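You operate a simulated robot arm through the tools that you are given. There is no shell and no other tool. Be economical: measure what you need, move in short steps, check, and stop when the job is done.

You run a simulated robot arm. Do the job below in one go: nothing can be reset, and whatever is moved stays where it is left.

Task
On the oak worktop top, make the blue washcloth and the slim jar change places.
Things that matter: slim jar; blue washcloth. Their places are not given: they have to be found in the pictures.

Only the result counts: the job must be done as asked and must still hold three seconds after the hand-in. Knocking over, shifting, dropping, spilling or breaking anything else fails it.

Robot
A 6-joint arm with a two-finger parallel gripper, fixed in place. Base frame: the origin is at the foot of the arm, x ahead of it, y to its left, z up; the work surface is at about z = 900. Units: mm, rad, N and s.
With the tool pointing down near the work surface it reaches from about 240 to 640 mm from the base axis. Its first joint turns from -1.152 to 1.152 rad. Payload 2.7 kg.
The tool frame sits at the grasp point between the pads (the TCP): z along the fingers, y along the line on which they close. The tips reach 23 mm beyond it. Largest opening 94 mm; finger width 38, thickness 10; the body of the gripper, 54 by 96 mm, starts 39 mm behind the TCP.
Orientation is that of the tool frame in the base frame, as a unit quaternion [w, x, y, z]. With the fingers straight down and closing along the base's y, the tool's x points along the base's -x, its y along +y and its z along -z.

Tools
- The arm moves only by the tool apply_moves. Its argument "targets" is a list of rows, each a list of 3 entries, a list of its own where there are three numbers: the shift along the tool's x, y, z in mm, then the turn about the tool's z in rad, then the opening in per cent of the stroke, from 0 (shut) to 100 (fully open). In form: [[[tx, ty, tz], yaw, gripper], ...]. A call has 1 to 20 rows; each row is the pose to reach, as a shift and turn from the pose commanded when the call began, along the tool's axes at that moment. Rows are played at 5 a second. More than 50 mm and 0.15 rad between two rows, or a gripper value outside its range, and nothing of the call is played. A pose out of reach is approached as far as the arm can. The call stops where the force on the tool passes 40 N (or 10 N more than at its start, if that is more) or the arm is blocked; 0.2 s more then pass. The fingers move at their own pace (about 45 mm/s each) and stop on an object; they squeeze with about 41 N. The grip force told is the motor's: it shows also when the fingers shut on nothing. Time passes only in rows, and 0.2 s behind the last, so rows that repeat a pose let the fingers close. It gives the time, the measured TCP pose, the force on the tool (base axes), the opening and the grip force at its end, in the units of the frame above (readings bear some noise).
- Cameras (640 x 400 px; columns grow to the right, rows downward): "scene" is fixed at [65.5, -421.6, 1419.9]; the picture's right is [0.86, -0.51, 0.00], its down [-0.21, -0.36, -0.91] and it looks along [0.46, 0.78, -0.41] (base axes); focal length 354 px, centre (320, 200). "wrist" rides on the gripper at [-39, 0, -44] in the tool frame; the picture's right is [0.00, -1.00, 0.00], its down [0.97, 0.00, -0.24] and it looks along [0.24, 0.00, 0.97] (tool axes); focal length 218 px, centre (320, 200).
- grab_frame(camera): a new picture of that camera. It takes no simulated time.
- locate(camera, pixels): for up to 12 pixels [column, row] of the newest picture of that camera ("zoom" is the newest enlarged one), the place [x, y, z] in the base frame of the surface seen there, good to about 2 mm. It takes no simulated time.
- inspect(camera, box): a new picture of the part [left, top, right, bottom] of that camera's present view, enlarged. It takes no simulated time.
- close_job(): hands the job in; it is judged then, once.

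Go step by step. Measure first, check grasps and placings, and put right what went wrong. The budget is 80 turns and 34 pictures, counting those below and the enlarged ones. Unless the task says otherwise, let go and move clear before handing in, and close with one line.

The tools are called after ">>>" by a JSON object that holds its "api" and its "payload". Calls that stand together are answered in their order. apply_moves: Moves the arm, as the interface text tells. Its arguments: {"type":"object","properties":{"targets":{"type":"array","items":{"type":"array"}}},"required":["targets"]} The other tools are called the same way: grab_frame (camera) takes a picture; locate (camera, pixels) gives the place of the surface under pixels of a picture; inspect (camera, box) takes an enlarged picture of a part of a camera's view; close_job () hands the job in.

At the start:

```text
time_s: 0.0
eef_pos: [330.6, 182.3, 1123.3]
tcp_rot: [0.001, 0.0, 1.0, 0.001]
force: [-1.2, 0.1, -0.1]
opening: 93.9
finger_force: 0.1
```

scene: 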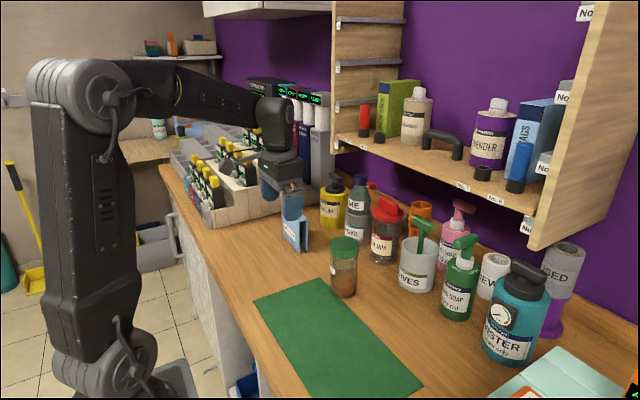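
wrist: 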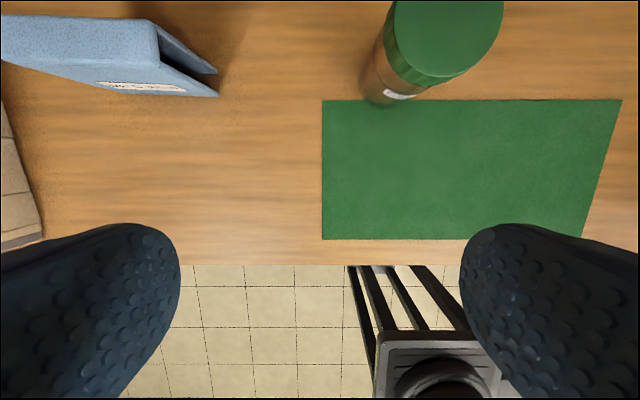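

The scene shows a green-lidded jar near (345,266) and a folded blue cloth-like item near (294,233). I'll enlarge both to identify them.

>>> {"api": "inspect", "payload": {"camera": "scene", "box": [240, 160, 400, 310]}}

>>> {"api": "inspect", "payload": {"camera": "scene", "box": [320, 180, 640, 400]}}

>>> {"api": "locate", "payload": {"camera": "wrist", "pixels": [[20, 35], [100, 55], [150, 45], [180, 92], [215, 96], [215, 72], [180, 60], [445, 35], [385, 95], [250, 100], [322, 100], [322, 238]]}}

```text
2.67 times, centred on (320, 235) of scene
```

zoom: 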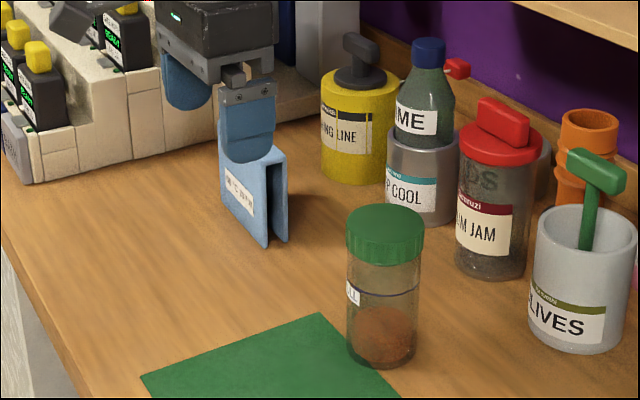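

```text
1.82 times, centred on (480, 290) of scene
```

zoom: 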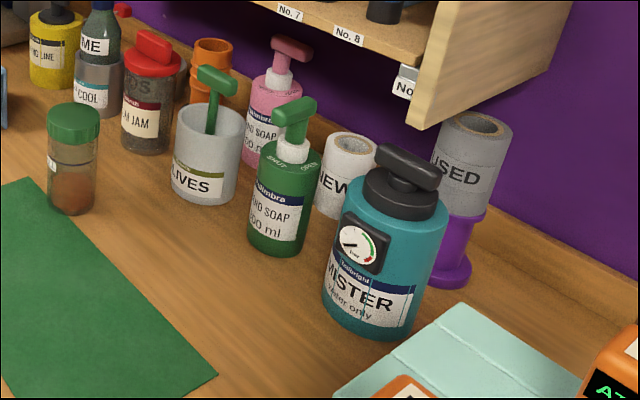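

```text
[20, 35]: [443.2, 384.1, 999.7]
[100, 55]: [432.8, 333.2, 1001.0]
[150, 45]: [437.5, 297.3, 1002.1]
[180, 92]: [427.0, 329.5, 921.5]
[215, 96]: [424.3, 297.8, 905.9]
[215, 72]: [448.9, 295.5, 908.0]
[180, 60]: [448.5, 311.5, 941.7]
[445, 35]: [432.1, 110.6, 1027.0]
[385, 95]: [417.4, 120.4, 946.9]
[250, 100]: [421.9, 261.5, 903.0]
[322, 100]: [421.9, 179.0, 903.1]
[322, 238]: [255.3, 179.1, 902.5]
```

The green-lidded slim jar stands near (436,110), and the blue washcloth stands on edge near (437,340), about 100 mm tall. I'll measure the neighbours and the shelf before moving.

>>> {"api": "grab_frame", "payload": {"camera": "scene"}}

>>> {"api": "locate", "payload": {"camera": "scene", "pixels": [[333, 180], [358, 180], [385, 205], [418, 225], [460, 240], [345, 240], [344, 294], [400, 163], [530, 205], [336, 135], [235, 215], [302, 222]]}}

>>> {"api": "locate", "payload": {"camera": "scene", "pixels": [[310, 222], [305, 250], [300, 250], [288, 235], [332, 222], [357, 238], [383, 260], [417, 288], [320, 280], [254, 300], [253, 210], [270, 214]]}}

```text
29 pictures are left
```

scene: 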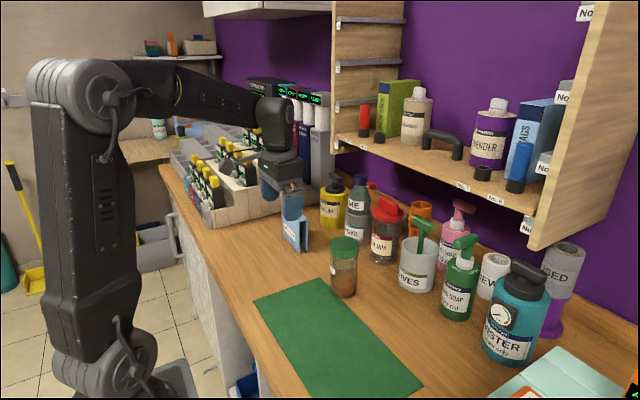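

```text
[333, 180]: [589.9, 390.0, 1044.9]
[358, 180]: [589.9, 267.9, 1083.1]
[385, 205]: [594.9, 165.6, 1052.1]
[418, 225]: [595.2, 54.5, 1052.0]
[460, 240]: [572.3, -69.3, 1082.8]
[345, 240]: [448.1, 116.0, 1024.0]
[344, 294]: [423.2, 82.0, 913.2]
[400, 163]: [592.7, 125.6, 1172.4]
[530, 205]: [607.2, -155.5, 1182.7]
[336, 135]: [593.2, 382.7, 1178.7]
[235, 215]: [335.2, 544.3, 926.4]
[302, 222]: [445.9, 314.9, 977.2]
```

```text
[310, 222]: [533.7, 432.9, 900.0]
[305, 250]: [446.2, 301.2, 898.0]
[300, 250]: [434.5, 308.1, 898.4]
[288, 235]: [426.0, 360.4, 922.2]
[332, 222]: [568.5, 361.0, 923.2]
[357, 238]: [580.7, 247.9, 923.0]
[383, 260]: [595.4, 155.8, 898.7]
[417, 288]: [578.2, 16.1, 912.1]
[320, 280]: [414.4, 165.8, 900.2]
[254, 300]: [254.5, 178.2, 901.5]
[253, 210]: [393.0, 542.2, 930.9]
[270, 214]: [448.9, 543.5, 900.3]
```

The back row starts at about x≥540 and the shelf edge is at x≈593, z≈1172. I'll move above and between the two items for a straight-down look.

>>> {"api": "apply_moves", "payload": {"targets": [[[-45, 10, 0], 0, 100], [[-80, 30, -20], 0, 100], [[-80, 40, -40], 0, 100], [[-80, 40, -40], 0, 100]]}}

>>> {"api": "grab_frame", "payload": {"camera": "wrist"}}

```text
time_s: 1.0
eef_pos: [411.3, 221.2, 1165.0]
tcp_rot: [0.0, 0.001, 1.0, 0.001]
force: [0.4, -0.1, 0.2]
opening: 94.1
finger_force: 0.1
```

```text
28 pictures are left
```

wrist: 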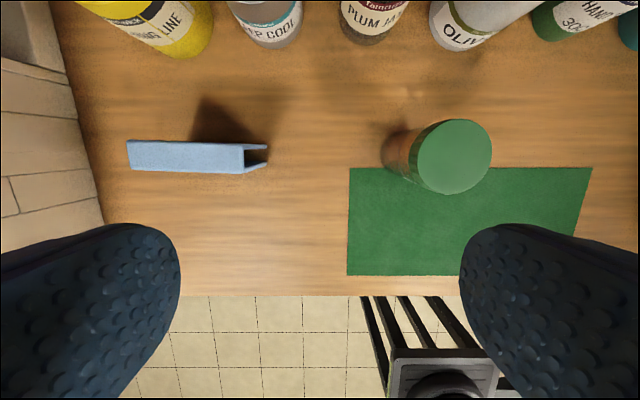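

>>> {"api": "locate", "payload": {"camera": "wrist", "pixels": [[131, 143], [131, 168], [240, 145], [240, 171], [265, 148], [264, 166], [417, 157], [489, 157], [454, 122], [454, 192], [394, 150], [398, 172]]}}

>>> {"api": "locate", "payload": {"camera": "wrist", "pixels": [[348, 168], [591, 168], [150, 169], [185, 140], [375, 42], [460, 48], [555, 38], [275, 42], [170, 55], [105, 225], [70, 70], [380, 150]]}}

>>> {"api": "inspect", "payload": {"camera": "wrist", "box": [110, 80, 510, 280]}}

```text
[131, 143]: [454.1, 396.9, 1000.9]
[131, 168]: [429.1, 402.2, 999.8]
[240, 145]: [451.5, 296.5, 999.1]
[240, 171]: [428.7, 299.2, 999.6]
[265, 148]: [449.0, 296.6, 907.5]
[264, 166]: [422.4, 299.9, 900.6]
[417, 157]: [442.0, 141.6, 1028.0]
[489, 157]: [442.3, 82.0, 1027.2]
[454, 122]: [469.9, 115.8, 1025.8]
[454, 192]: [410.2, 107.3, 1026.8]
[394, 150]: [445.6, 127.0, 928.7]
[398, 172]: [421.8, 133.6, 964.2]
```

```text
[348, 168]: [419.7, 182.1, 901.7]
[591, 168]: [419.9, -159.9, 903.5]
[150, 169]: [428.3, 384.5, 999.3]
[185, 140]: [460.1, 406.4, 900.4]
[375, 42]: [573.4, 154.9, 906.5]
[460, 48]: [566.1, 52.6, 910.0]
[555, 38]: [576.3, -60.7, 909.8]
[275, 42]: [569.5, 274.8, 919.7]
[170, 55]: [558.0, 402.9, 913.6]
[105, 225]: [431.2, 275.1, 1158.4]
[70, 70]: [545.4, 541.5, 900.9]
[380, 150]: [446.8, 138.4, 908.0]
```

```text
1.60 times, centred on (310, 180) of wrist
```

zoom: 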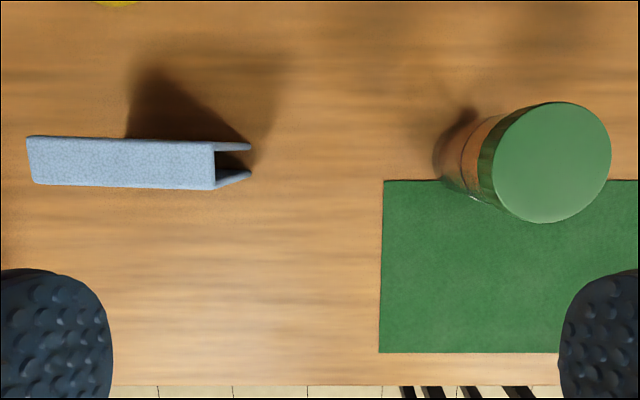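

The washcloth is an inverted fold centred at about (440,348), 26 mm thick, with its top at z 1000. The jar is at about (440,112), with a lid about 60 mm across and its top at z 1027. I'll stage the jar on bare wood near (440,222), starting by going above it.

>>> {"api": "apply_moves", "payload": {"targets": [[[-10, -40, 0], 0, 100], [[-20, -80, 0], 0, 100], [[-29, -109, 0], 0, 100], [[-29, -109, 40], 0, 100], [[-29, -109, 70], 0, 100], [[-29, -109, 80], 0, 100], [[-29, -109, 80], 0, 100]]}}

>>> {"api": "grab_frame", "payload": {"camera": "wrist"}}

>>> {"api": "locate", "payload": {"camera": "wrist", "pixels": [[320, 140], [320, 180], [320, 230], [280, 180], [360, 180]]}}

```text
time_s: 2.6
eef_pos: [438.9, 114.4, 1084.8]
tcp_rot: [0.001, 0.0, 1.0, 0.0]
force: [-0.6, 0.2, 0.5]
opening: 94.1
finger_force: 0.1
```

```text
26 pictures are left
```

wrist: 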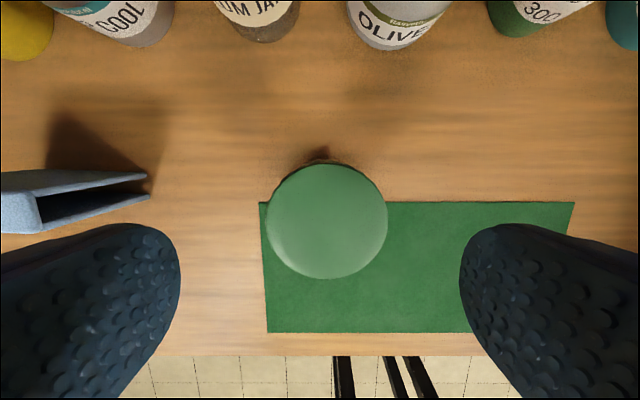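

```text
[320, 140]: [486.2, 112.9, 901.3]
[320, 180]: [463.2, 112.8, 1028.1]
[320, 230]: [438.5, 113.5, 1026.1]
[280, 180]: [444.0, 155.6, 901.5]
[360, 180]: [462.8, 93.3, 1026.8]
```

>>> {"api": "locate", "payload": {"camera": "wrist", "pixels": [[269, 220], [385, 220], [327, 167], [327, 277]]}}

```text
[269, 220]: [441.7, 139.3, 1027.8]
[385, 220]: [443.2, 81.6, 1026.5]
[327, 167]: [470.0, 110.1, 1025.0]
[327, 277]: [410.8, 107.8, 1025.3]
```

The lid centre measures about (440.5,110.5) and the TCP is about 3.5 mm off in y. I'll correct that, descend to z≈996 and close.

>>> {"api": "apply_moves", "payload": {"targets": [[[-1, -3, 30], 0, 100], [[-1, -3, 55], 0, 100], [[-1, -3, 75], 0, 100], [[-1, -3, 88], 0, 100], [[-1, -3, 88], 0, 60], [[-1, -3, 88], 0, 50], [[-1, -3, 88], 0, 40], [[-1, -3, 88], 0, 40], [[-1, -3, 88], 0, 40]]}}

```text
time_s: 4.6
eef_pos: [441.4, 109.8, 996.9]
tcp_rot: [0.001, 0.001, 1.0, 0.001]
force: [-1.0, 0.5, -0.4]
opening: 60.9
finger_force: 41.1
```

The fingers stopped at 60.9 mm on the lid with a 41 N grip. I'll lift a little and check.

>>> {"api": "apply_moves", "payload": {"targets": [[[0, 0, -8], 0, 40], [[0, 0, -18], 0, 40], [[0, 0, -30], 0, 40], [[0, 0, -30], 0, 40]]}}

>>> {"api": "inspect", "payload": {"camera": "scene", "box": [260, 160, 420, 320]}}

```text
time_s: 5.6
eef_pos: [441.7, 108.7, 1025.2]
tcp_rot: [0.001, 0.001, 1.0, 0.001]
force: [-0.3, -0.2, -3.2]
opening: 60.5
finger_force: 40.6
```

```text
2.50 times, centred on (340, 240) of scene
```

zoom: 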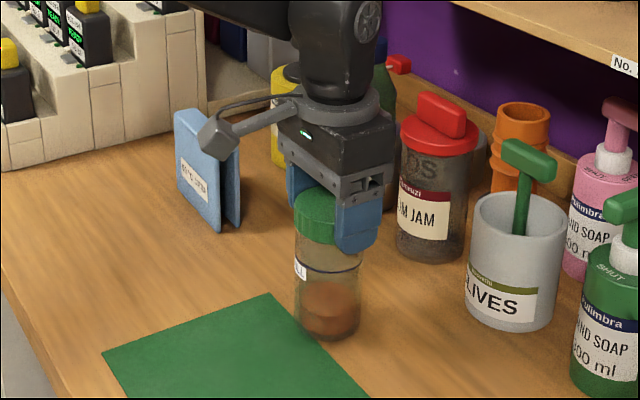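

The jar is up whole and level, with the lid holding. I'll carry it to the staging spot at y≈222 and lower it.

>>> {"api": "apply_moves", "payload": {"targets": [[[0, 15, -5], 0, 40], [[0, 35, -5], 0, 40], [[0, 55, -5], 0, 40], [[0, 75, -5], 0, 40], [[0, 95, -5], 0, 40], [[0, 108, -5], 0, 40], [[0, 113, -5], 0, 40], [[0, 113, 5], 0, 40], [[0, 113, 15], 0, 40], [[0, 113, 22], 0, 40], [[0, 113, 26], 0, 40], [[0, 113, 29], 0, 40], [[0, 113, 29], 0, 40]]}}

```text
time_s: 8.4
eef_pos: [441.1, 222.6, 1000.7]
tcp_rot: [0.005, 0.001, 1.0, 0.004]
force: [1.1, 2.4, 30.9]
opening: 59.3
finger_force: 41.0
```

Contact came at z≈1001, about 4 mm higher than expected, with 31 N on the tool. I'll look before releasing.

>>> {"api": "inspect", "payload": {"camera": "scene", "box": [240, 140, 420, 320]}}

>>> {"api": "grab_frame", "payload": {"camera": "wrist"}}

```text
2.22 times, centred on (330, 230) of scene
```

zoom: 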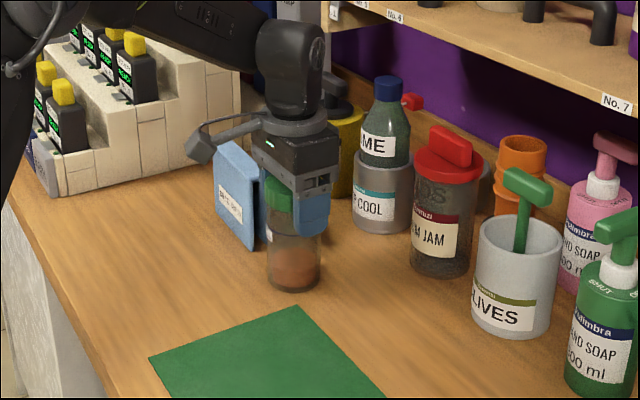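

```text
23 pictures are left
```

wrist: 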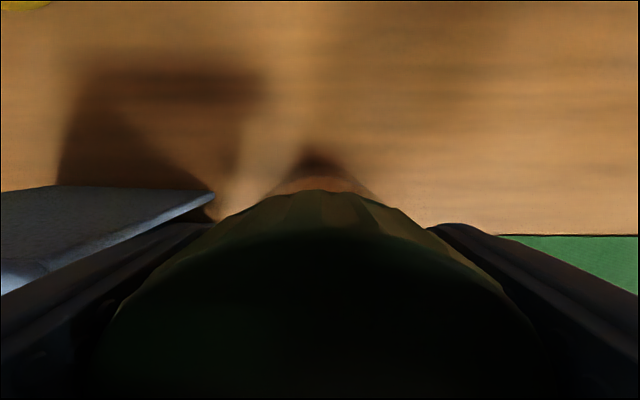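

The jar stands upright on the wood and likely slid slightly in the grip. I'll ease the pressure, open and rise clear.

>>> {"api": "apply_moves", "payload": {"targets": [[[0, 0, -3], 0, 40], [[0, 0, -3], 0, 60], [[0, 0, -3], 0, 80], [[0, 0, -3], 0, 90], [[0, 0, -3], 0, 90], [[0, 0, -30], 0, 90], [[0, 0, -70], 0, 90], [[0, 0, -110], 0, 90], [[0, 0, -150], 0, 90], [[0, 0, -150], 0, 90]]}}

>>> {"api": "grab_frame", "payload": {"camera": "wrist"}}

>>> {"api": "grab_frame", "payload": {"camera": "scene"}}

```text
time_s: 10.6
eef_pos: [440.6, 221.5, 1148.2]
tcp_rot: [0.001, 0.001, 1.0, 0.001]
force: [0.1, -0.2, -0.4]
opening: 84.7
finger_force: 0.0
```

```text
22 pictures are left
```

wrist: 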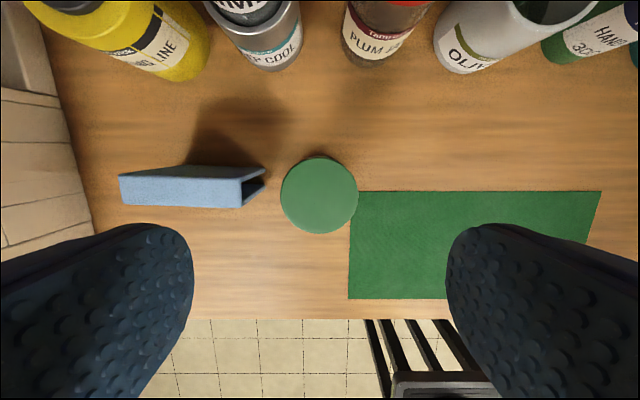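

```text
21 pictures are left
```

scene: 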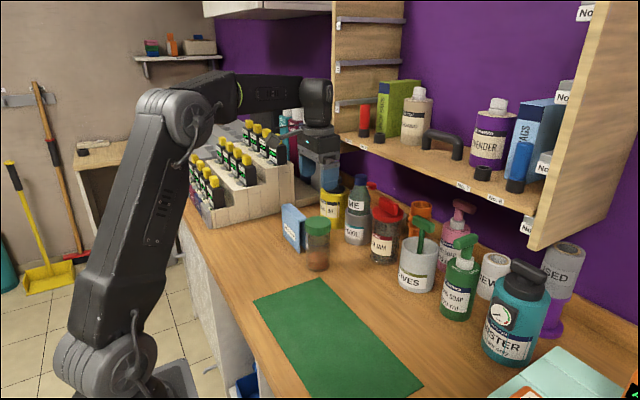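

The jar stands upright at its staging spot. I'll re-measure the cloth and the jar.

>>> {"api": "locate", "payload": {"camera": "wrist", "pixels": [[123, 177], [123, 201], [200, 169], [200, 180], [200, 204], [237, 182], [239, 205], [262, 170], [264, 186], [283, 195], [356, 195], [320, 231]]}}

>>> {"api": "inspect", "payload": {"camera": "wrist", "box": [100, 130, 300, 255]}}

```text
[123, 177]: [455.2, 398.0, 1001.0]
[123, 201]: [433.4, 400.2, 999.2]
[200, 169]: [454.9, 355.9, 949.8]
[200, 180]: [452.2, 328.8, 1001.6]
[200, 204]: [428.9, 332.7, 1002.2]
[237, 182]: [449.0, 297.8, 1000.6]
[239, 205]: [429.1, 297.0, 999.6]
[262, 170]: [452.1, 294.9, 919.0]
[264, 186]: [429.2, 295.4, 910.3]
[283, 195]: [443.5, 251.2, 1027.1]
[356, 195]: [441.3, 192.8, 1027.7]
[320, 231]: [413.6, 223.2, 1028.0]
```

```text
3.20 times, centred on (200, 192) of wrist
```

zoom: 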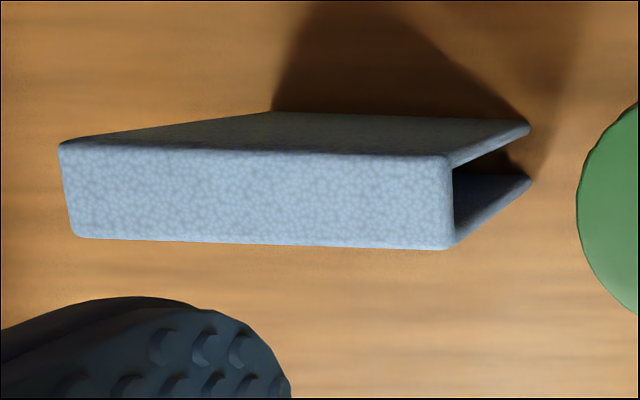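

The washcloth hasn't moved: centre about (441,348), top at z 1001. I'll move above it while turning the gripper 90° so it closes across the fold.

>>> {"api": "apply_moves", "payload": {"targets": [[[0, 10, 0], 0.14, 100], [[0, 25, 0], 0.28, 100], [[0, 40, 0], 0.42, 100], [[0, 55, 0], 0.56, 100], [[0, 70, 0], 0.7, 100], [[0, 80, 0], 0.84, 100], [[0, 90, 0], 0.98, 100], [[0, 100, 0], 1.12, 100], [[0, 110, 0], 1.26, 100], [[0, 120, 0], 1.4, 100], [[0, 126, 0], 1.545, 100], [[0, 126, 0], 1.545, 100]]}}

>>> {"api": "grab_frame", "payload": {"camera": "scene"}}

>>> {"api": "grab_frame", "payload": {"camera": "wrist"}}

```text
time_s: 13.2
eef_pos: [440.4, 349.4, 1148.1]
tcp_rot: [-0.001, 0.699, 0.715, 0.002]
force: [0.3, -0.5, 0.1]
opening: 93.9
finger_force: 0.1
```

```text
19 pictures are left
```

scene: 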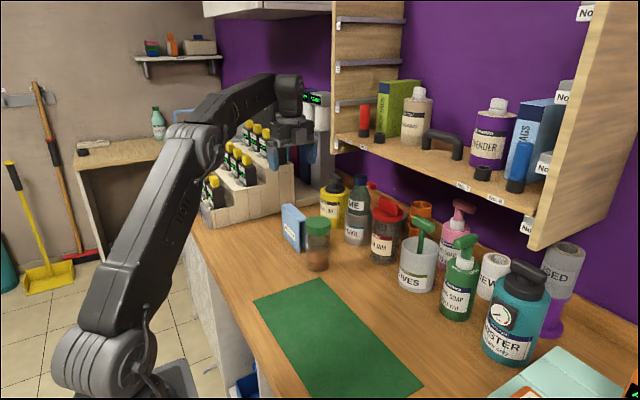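

```text
18 pictures are left
```

wrist: 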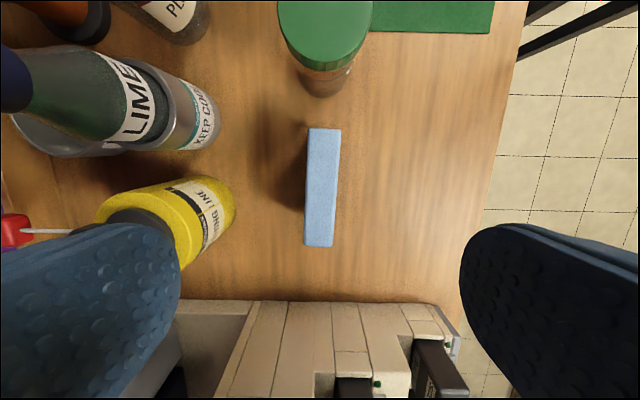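

>>> {"api": "locate", "payload": {"camera": "wrist", "pixels": [[311, 132], [338, 132], [306, 241], [332, 241], [309, 185], [335, 185], [320, 92], [235, 215], [220, 225], [275, 310], [400, 310], [370, 375]]}}

>>> {"api": "inspect", "payload": {"camera": "scene", "box": [200, 60, 360, 260]}}

>>> {"api": "locate", "payload": {"camera": "scene", "pixels": [[275, 130], [250, 128], [262, 125], [290, 122], [245, 160], [225, 155], [313, 150], [280, 158]]}}

```text
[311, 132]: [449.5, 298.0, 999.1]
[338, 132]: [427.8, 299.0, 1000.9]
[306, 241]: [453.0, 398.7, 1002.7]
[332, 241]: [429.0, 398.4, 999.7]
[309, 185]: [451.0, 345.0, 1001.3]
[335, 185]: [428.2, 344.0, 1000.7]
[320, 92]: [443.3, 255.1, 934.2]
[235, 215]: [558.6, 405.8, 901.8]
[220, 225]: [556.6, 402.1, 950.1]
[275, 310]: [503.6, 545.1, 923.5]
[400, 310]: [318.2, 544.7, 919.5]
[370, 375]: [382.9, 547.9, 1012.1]
```

```text
2.00 times, centred on (280, 160) of scene
```

zoom: 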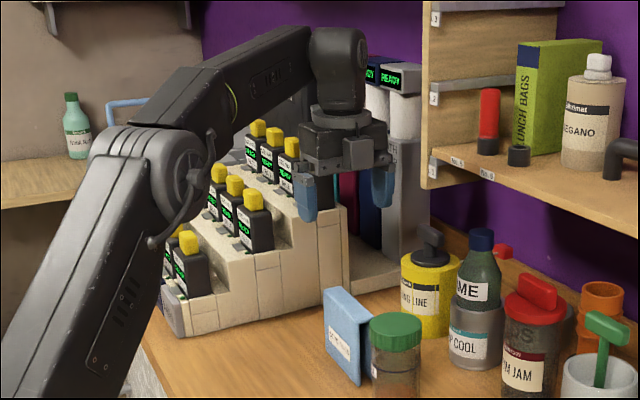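

```text
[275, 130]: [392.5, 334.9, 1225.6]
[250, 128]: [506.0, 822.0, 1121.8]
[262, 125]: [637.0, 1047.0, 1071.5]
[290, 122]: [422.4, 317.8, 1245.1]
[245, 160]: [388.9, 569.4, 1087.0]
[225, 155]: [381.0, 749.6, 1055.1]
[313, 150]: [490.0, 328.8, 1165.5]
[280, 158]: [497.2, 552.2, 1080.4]
```

The fold's long axis is about 0.04 rad off the tool, with its centre at (440,348.5). The wrist bracket clears everything. I'll descend with a small yaw correction and close gently.

>>> {"api": "apply_moves", "payload": {"targets": [[[0, 0, 45], 0.04, 100], [[0, 0, 90], 0.04, 100], [[0, 0, 130], 0.04, 100], [[0, 0, 155], 0.04, 100], [[0, 0, 168], 0.04, 100], [[0, 0, 168], 0.04, 70], [[0, 0, 168], 0.04, 50], [[0, 0, 168], 0.04, 35], [[0, 0, 168], 0.04, 26], [[0, 0, 168], 0.04, 22], [[0, 0, 168], 0.04, 22]]}}

```text
time_s: 15.6
eef_pos: [441.8, 349.0, 980.1]
tcp_rot: [0.0, 0.713, 0.701, 0.002]
force: [-0.6, 0.2, 0.5]
opening: 28.7
finger_force: 40.7
```

The fingers stopped at 28.7 mm on the cloth with a firm grip. I'll lift slightly and check.

>>> {"api": "apply_moves", "payload": {"targets": [[[0, 0, -10], 0, 20], [[0, 0, -25], 0, 20], [[0, 0, -40], 0, 20], [[0, 0, -40], 0, 20]]}}

>>> {"api": "inspect", "payload": {"camera": "scene", "box": [230, 100, 400, 280]}}

```text
time_s: 16.6
eef_pos: [441.3, 349.5, 1019.9]
tcp_rot: [0.0, 0.713, 0.701, 0.001]
force: [0.4, -0.5, -1.5]
opening: 28.5
finger_force: 41.3
```

```text
2.22 times, centred on (315, 190) of scene
```

zoom: 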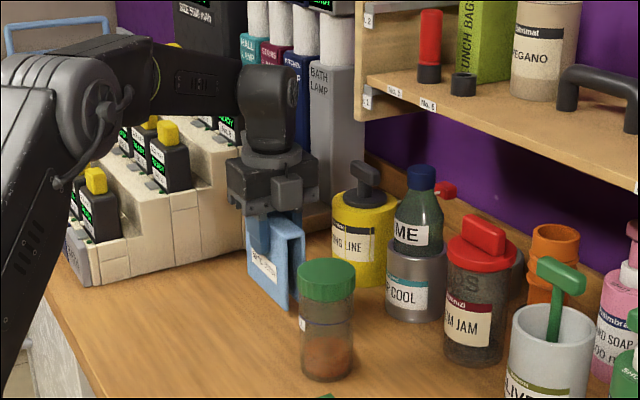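

The cloth is lifted cleanly. I'll raise it above the jar's top and carry it to y≈111.

>>> {"api": "apply_moves", "payload": {"targets": [[[0, 0, -35], 0, 20], [[0, 0, -75], 0, 20], [[0, 0, -110], 0, 20], [[0, 0, -130], 0, 20], [[-25, 0, -130], 0, 20], [[-60, 1, -130], 0, 20], [[-95, 1, -130], 0, 20], [[-130, 2, -130], 0, 20], [[-165, 2, -130], 0, 20], [[-200, 3, -130], 0, 20], [[-225, 3, -130], 0, 20], [[-238, 3, -130], 0, 20], [[-238, 3, -130], 0, 20]]}}

>>> {"api": "grab_frame", "payload": {"camera": "scene"}}

```text
time_s: 19.4
eef_pos: [439.7, 109.7, 1148.1]
tcp_rot: [0.0, 0.714, 0.701, 0.002]
force: [0.1, -0.4, -0.1]
opening: 28.5
finger_force: 40.6
```

```text
15 pictures are left
```

scene: 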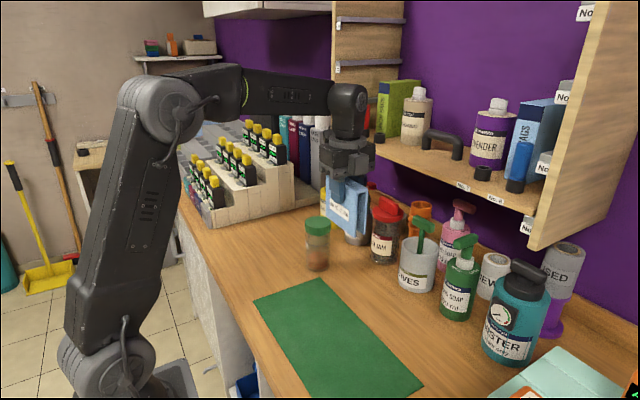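

The cloth hangs level over (440,110) and the jar is clear of it. I'll lower it, slowing near contact.

>>> {"api": "apply_moves", "payload": {"targets": [[[0, 0, 40], 0, 20], [[0, 0, 80], 0, 20], [[0, 0, 115], 0, 20], [[0, 0, 140], 0, 20], [[0, 0, 152], 0, 20], [[0, 0, 158], 0, 20], [[0, 0, 162], 0, 20], [[0, 0, 165], 0, 20], [[0, 0, 165], 0, 20]]}}

>>> {"api": "inspect", "payload": {"camera": "scene", "box": [260, 130, 430, 310]}}

```text
time_s: 21.4
eef_pos: [440.0, 110.5, 984.3]
tcp_rot: [0.0, 0.713, 0.702, 0.001]
force: [-0.8, 0.1, 0.2]
opening: 28.5
finger_force: 41.1
```

```text
2.22 times, centred on (345, 220) of scene
```

zoom: 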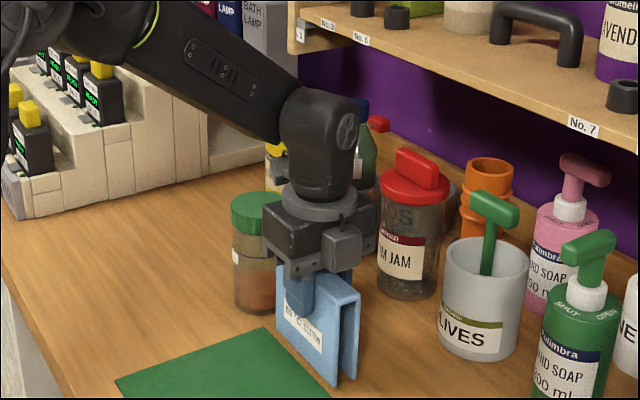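

>>> {"api": "apply_moves", "payload": {"targets": [[[0, 0, 1], 0, 20], [[0, 0, 2], 0, 20], [[0, 0, 3], 0, 20], [[0, 0, 4], 0, 20], [[0, 0, 4], 0, 20]]}}

```text
time_s: 22.6
eef_pos: [440.6, 109.9, 981.1]
tcp_rot: [0.0, 0.712, 0.702, 0.001]
force: [0.3, 0.5, -0.4]
opening: 28.3
finger_force: 41.0
```

No contact force yet at z≈981. I'll lower a couple more millimetres.

>>> {"api": "apply_moves", "payload": {"targets": [[[0, 0, 0.7], 0, 20], [[0, 0, 1.4], 0, 20], [[0, 0, 2], 0, 20], [[0, 0, 2], 0, 20]]}}

```text
time_s: 23.6
eef_pos: [441.5, 110.9, 980.5]
tcp_rot: [0.002, 0.713, 0.701, 0.003]
force: [-6.7, -4.0, 22.2]
opening: 28.4
finger_force: 40.7
```

The reading of 22 N means it is on the worktop. I'll ease off 1 mm, open and rise straight up.

>>> {"api": "apply_moves", "payload": {"targets": [[[0, 0, -1], 0, 22], [[0, 0, -1], 0, 35], [[0, 0, -1], 0, 50], [[0, 0, -1], 0, 65], [[0, 0, -1], 0, 80], [[0, 0, -1], 0, 80], [[0, 0, -25], 0, 80], [[0, 0, -65], 0, 80], [[0, 0, -110], 0, 80], [[0, 0, -155], 0, 80], [[0, 0, -168], 0, 80], [[0, 0, -168], 0, 80]]}}

>>> {"api": "grab_frame", "payload": {"camera": "wrist"}}

>>> {"api": "grab_frame", "payload": {"camera": "scene"}}

```text
time_s: 26.2
eef_pos: [440.0, 112.0, 1147.1]
tcp_rot: [0.0, 0.712, 0.702, 0.002]
force: [0.6, -0.6, -0.3]
opening: 75.3
finger_force: 0.0
```

```text
13 pictures are left
```

wrist: 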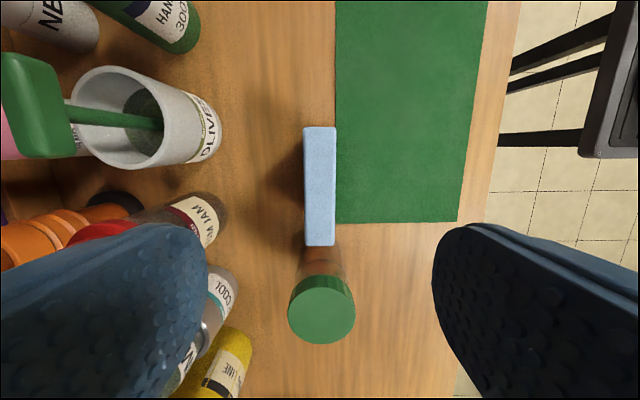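

```text
12 pictures are left
```

scene: 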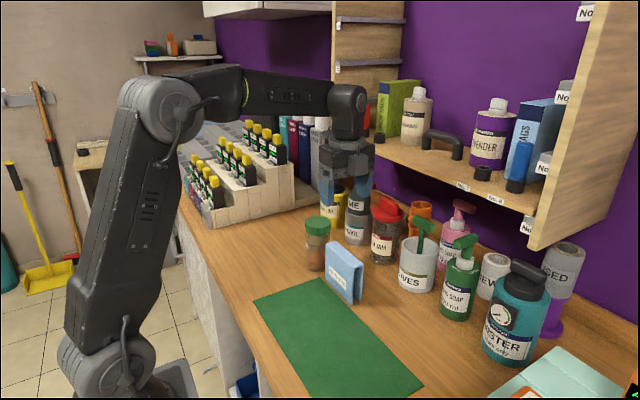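

The cloth stands at the jar's old place. I'll keep this yaw, since it clears the cloth best, and measure the jar.

>>> {"api": "locate", "payload": {"camera": "wrist", "pixels": [[291, 308], [353, 308], [322, 341], [322, 300], [306, 131], [334, 131], [308, 242], [333, 242]]}}

>>> {"api": "apply_moves", "payload": {"targets": [[[30, 0, 0], 0, 100], [[70, 0, 0], 0, 100], [[100, 0, 0], 0, 100], [[110, 0, 0], 0, 100], [[110, 0, 30], 0, 100], [[110, 0, 55], 0, 100], [[110, 0, 55], 0, 100]]}}

>>> {"api": "grab_frame", "payload": {"camera": "wrist"}}

```text
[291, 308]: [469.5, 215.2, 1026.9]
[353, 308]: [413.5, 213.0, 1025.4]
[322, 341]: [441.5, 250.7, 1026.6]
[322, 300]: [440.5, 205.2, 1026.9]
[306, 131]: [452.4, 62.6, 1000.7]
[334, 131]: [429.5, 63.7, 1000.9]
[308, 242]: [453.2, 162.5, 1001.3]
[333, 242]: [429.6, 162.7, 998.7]
```

```text
time_s: 27.8
eef_pos: [442.6, 219.9, 1092.0]
tcp_rot: [0.0, 0.713, 0.701, 0.001]
force: [-0.1, 0.0, 0.1]
opening: 93.9
finger_force: 0.1
```

```text
11 pictures are left
```

wrist: 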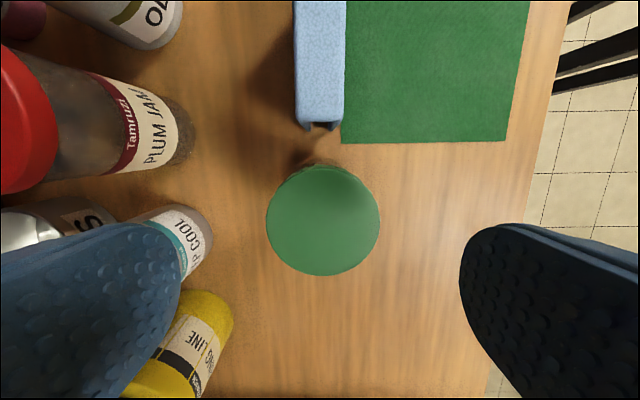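

The cloth is centred at (441,112.6). The jar is at (441.5,221.5) and the TCP is within 2 mm of it. I'll descend and grip the lid.

>>> {"api": "apply_moves", "payload": {"targets": [[[2, -1, 35], 0, 100], [[2, -1, 65], 0, 100], [[2, -1, 85], 0, 100], [[2, -1, 95], 0, 100], [[2, -1, 95], 0, 65], [[2, -1, 95], 0, 50], [[2, -1, 95], 0, 40], [[2, -1, 95], 0, 40], [[2, -1, 95], 0, 40]]}}

>>> {"api": "apply_moves", "payload": {"targets": [[[0, 0, -8], 0, 40], [[0, 0, -18], 0, 40], [[0, 0, -30], 0, 40], [[0, 0, -30], 0, 40]]}}

>>> {"api": "inspect", "payload": {"camera": "scene", "box": [240, 130, 410, 310]}}

```text
time_s: 29.8
eef_pos: [441.2, 222.9, 996.7]
tcp_rot: [0.0, 0.713, 0.701, 0.002]
force: [-0.7, 0.7, -1.0]
opening: 59.6
finger_force: 41.0
```

```text
time_s: 30.8
eef_pos: [441.5, 222.7, 1026.6]
tcp_rot: [0.0, 0.713, 0.702, 0.002]
force: [0.8, -0.1, -3.2]
opening: 59.4
finger_force: 40.9
```

```text
2.22 times, centred on (325, 220) of scene
```

zoom: 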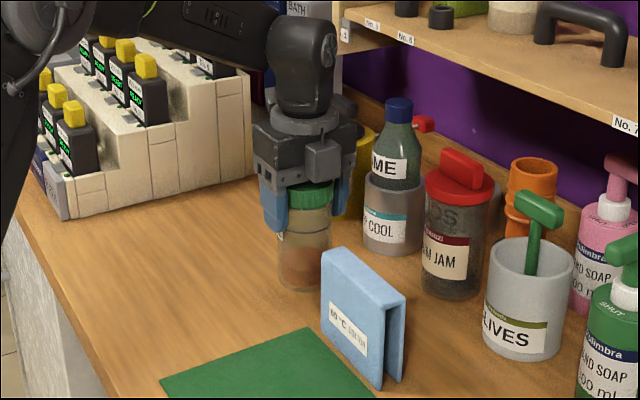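

The jar is held and lifted. I'll carry it to y≈348.5 and lower it gently.

>>> {"api": "apply_moves", "payload": {"targets": [[[15, 0, -5], 0, 40], [[35, 0, -5], 0, 40], [[55, -1, -5], 0, 40], [[75, -1, -5], 0, 40], [[95, -2, -5], 0, 40], [[112, -2, -5], 0, 40], [[122, -2, -5], 0, 40], [[126, -2, -5], 0, 40], [[126, -2, 5], 0, 40], [[126, -2, 14], 0, 40], [[126, -2, 20], 0, 40], [[126, -2, 24], 0, 40], [[126, -2, 26], 0, 40], [[126, -2, 26], 0, 40]]}}

```text
time_s: 33.8
eef_pos: [441.4, 349.7, 1001.0]
tcp_rot: [0.0, 0.713, 0.701, 0.001]
force: [0.2, 0.1, -3.1]
opening: 59.2
finger_force: 40.6
```

No contact yet: the tool still carries 3.1 N at z 1001. I'll lower in 1 mm steps.

>>> {"api": "apply_moves", "payload": {"targets": [[[0, 0, 1], 0, 40], [[0, 0, 2], 0, 40], [[0, 0, 3], 0, 40], [[0, 0, 3], 0, 40]]}}

```text
time_s: 34.8
eef_pos: [440.9, 349.8, 998.2]
tcp_rot: [0.0, 0.713, 0.701, 0.0]
force: [-0.1, -0.2, -2.1]
opening: 59.2
finger_force: 40.4
```

>>> {"api": "apply_moves", "payload": {"targets": [[[0, 0, 0.7], 0, 40], [[0, 0, 1.4], 0, 40], [[0, 0, 1.4], 0, 40]]}}

```text
time_s: 35.6
eef_pos: [441.2, 348.6, 996.8]
tcp_rot: [0.0, 0.712, 0.702, 0.001]
force: [-1.2, -0.8, -3.0]
opening: 59.3
finger_force: 40.7
```

>>> {"api": "apply_moves", "payload": {"targets": [[[0, 0, 0.7], 0, 40], [[0, 0, 1.4], 0, 40], [[0, 0, 1.4], 0, 40]]}}

```text
time_s: 36.4
eef_pos: [440.9, 349.1, 995.4]
tcp_rot: [0.0, 0.712, 0.702, 0.002]
force: [-2.0, -2.4, 8.7]
opening: 59.2
finger_force: 40.5
```

The tool now reads +8.7 N, so the jar rests on the worktop. I'll open, rise and check.

>>> {"api": "apply_moves", "payload": {"targets": [[[0, 0, -0.5], 0, 45], [[0, 0, -0.5], 0, 70], [[0, 0, -0.5], 0, 95], [[0, 0, -0.5], 0, 95], [[0, 0, -0.5], 0, 95], [[0, 0, -25], 0, 95], [[0, 0, -65], 0, 95], [[0, 0, -110], 0, 95], [[0, 0, -150], 0, 95], [[0, 0, -150], 0, 95]]}}

>>> {"api": "grab_frame", "payload": {"camera": "wrist"}}

>>> {"api": "grab_frame", "payload": {"camera": "scene"}}

>>> {"api": "locate", "payload": {"camera": "wrist", "pixels": [[320, 200], [300, 200], [340, 200]]}}

```text
time_s: 38.6
eef_pos: [440.5, 347.1, 1144.5]
tcp_rot: [0.001, 0.712, 0.702, 0.001]
force: [1.2, 0.8, -0.8]
opening: 89.1
finger_force: 0.1
```

```text
9 pictures are left
```

wrist: 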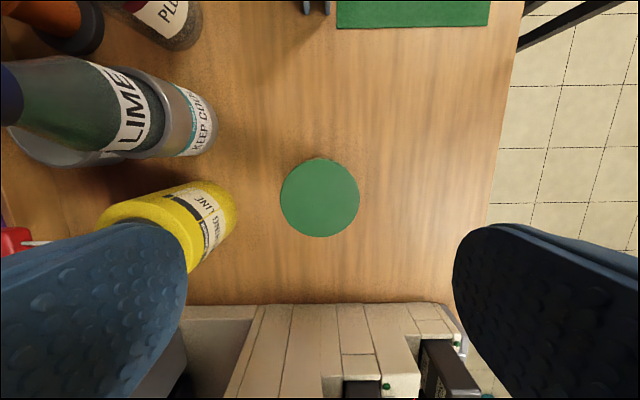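

```text
8 pictures are left
```

scene: 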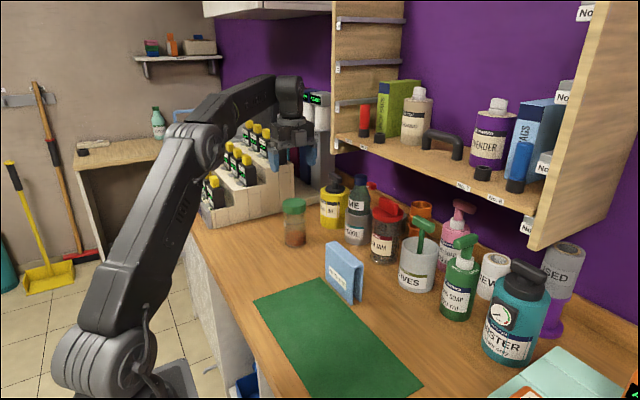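

```text
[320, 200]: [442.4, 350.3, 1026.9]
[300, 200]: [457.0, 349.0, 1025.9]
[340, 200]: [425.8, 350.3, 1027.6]
```

The jar stands upright at about (442,349) and the washcloth stands at about (441,113). The neighbours are undisturbed and the gripper is clear, so I'm handing in.

>>> {"api": "close_job", "payload": {}}

```text
The job is handed in.
```

The slim jar and the blue washcloth have changed places: both are standing upright within about 2 mm of each other's old positions, nothing else was disturbed, and the job is handed in.
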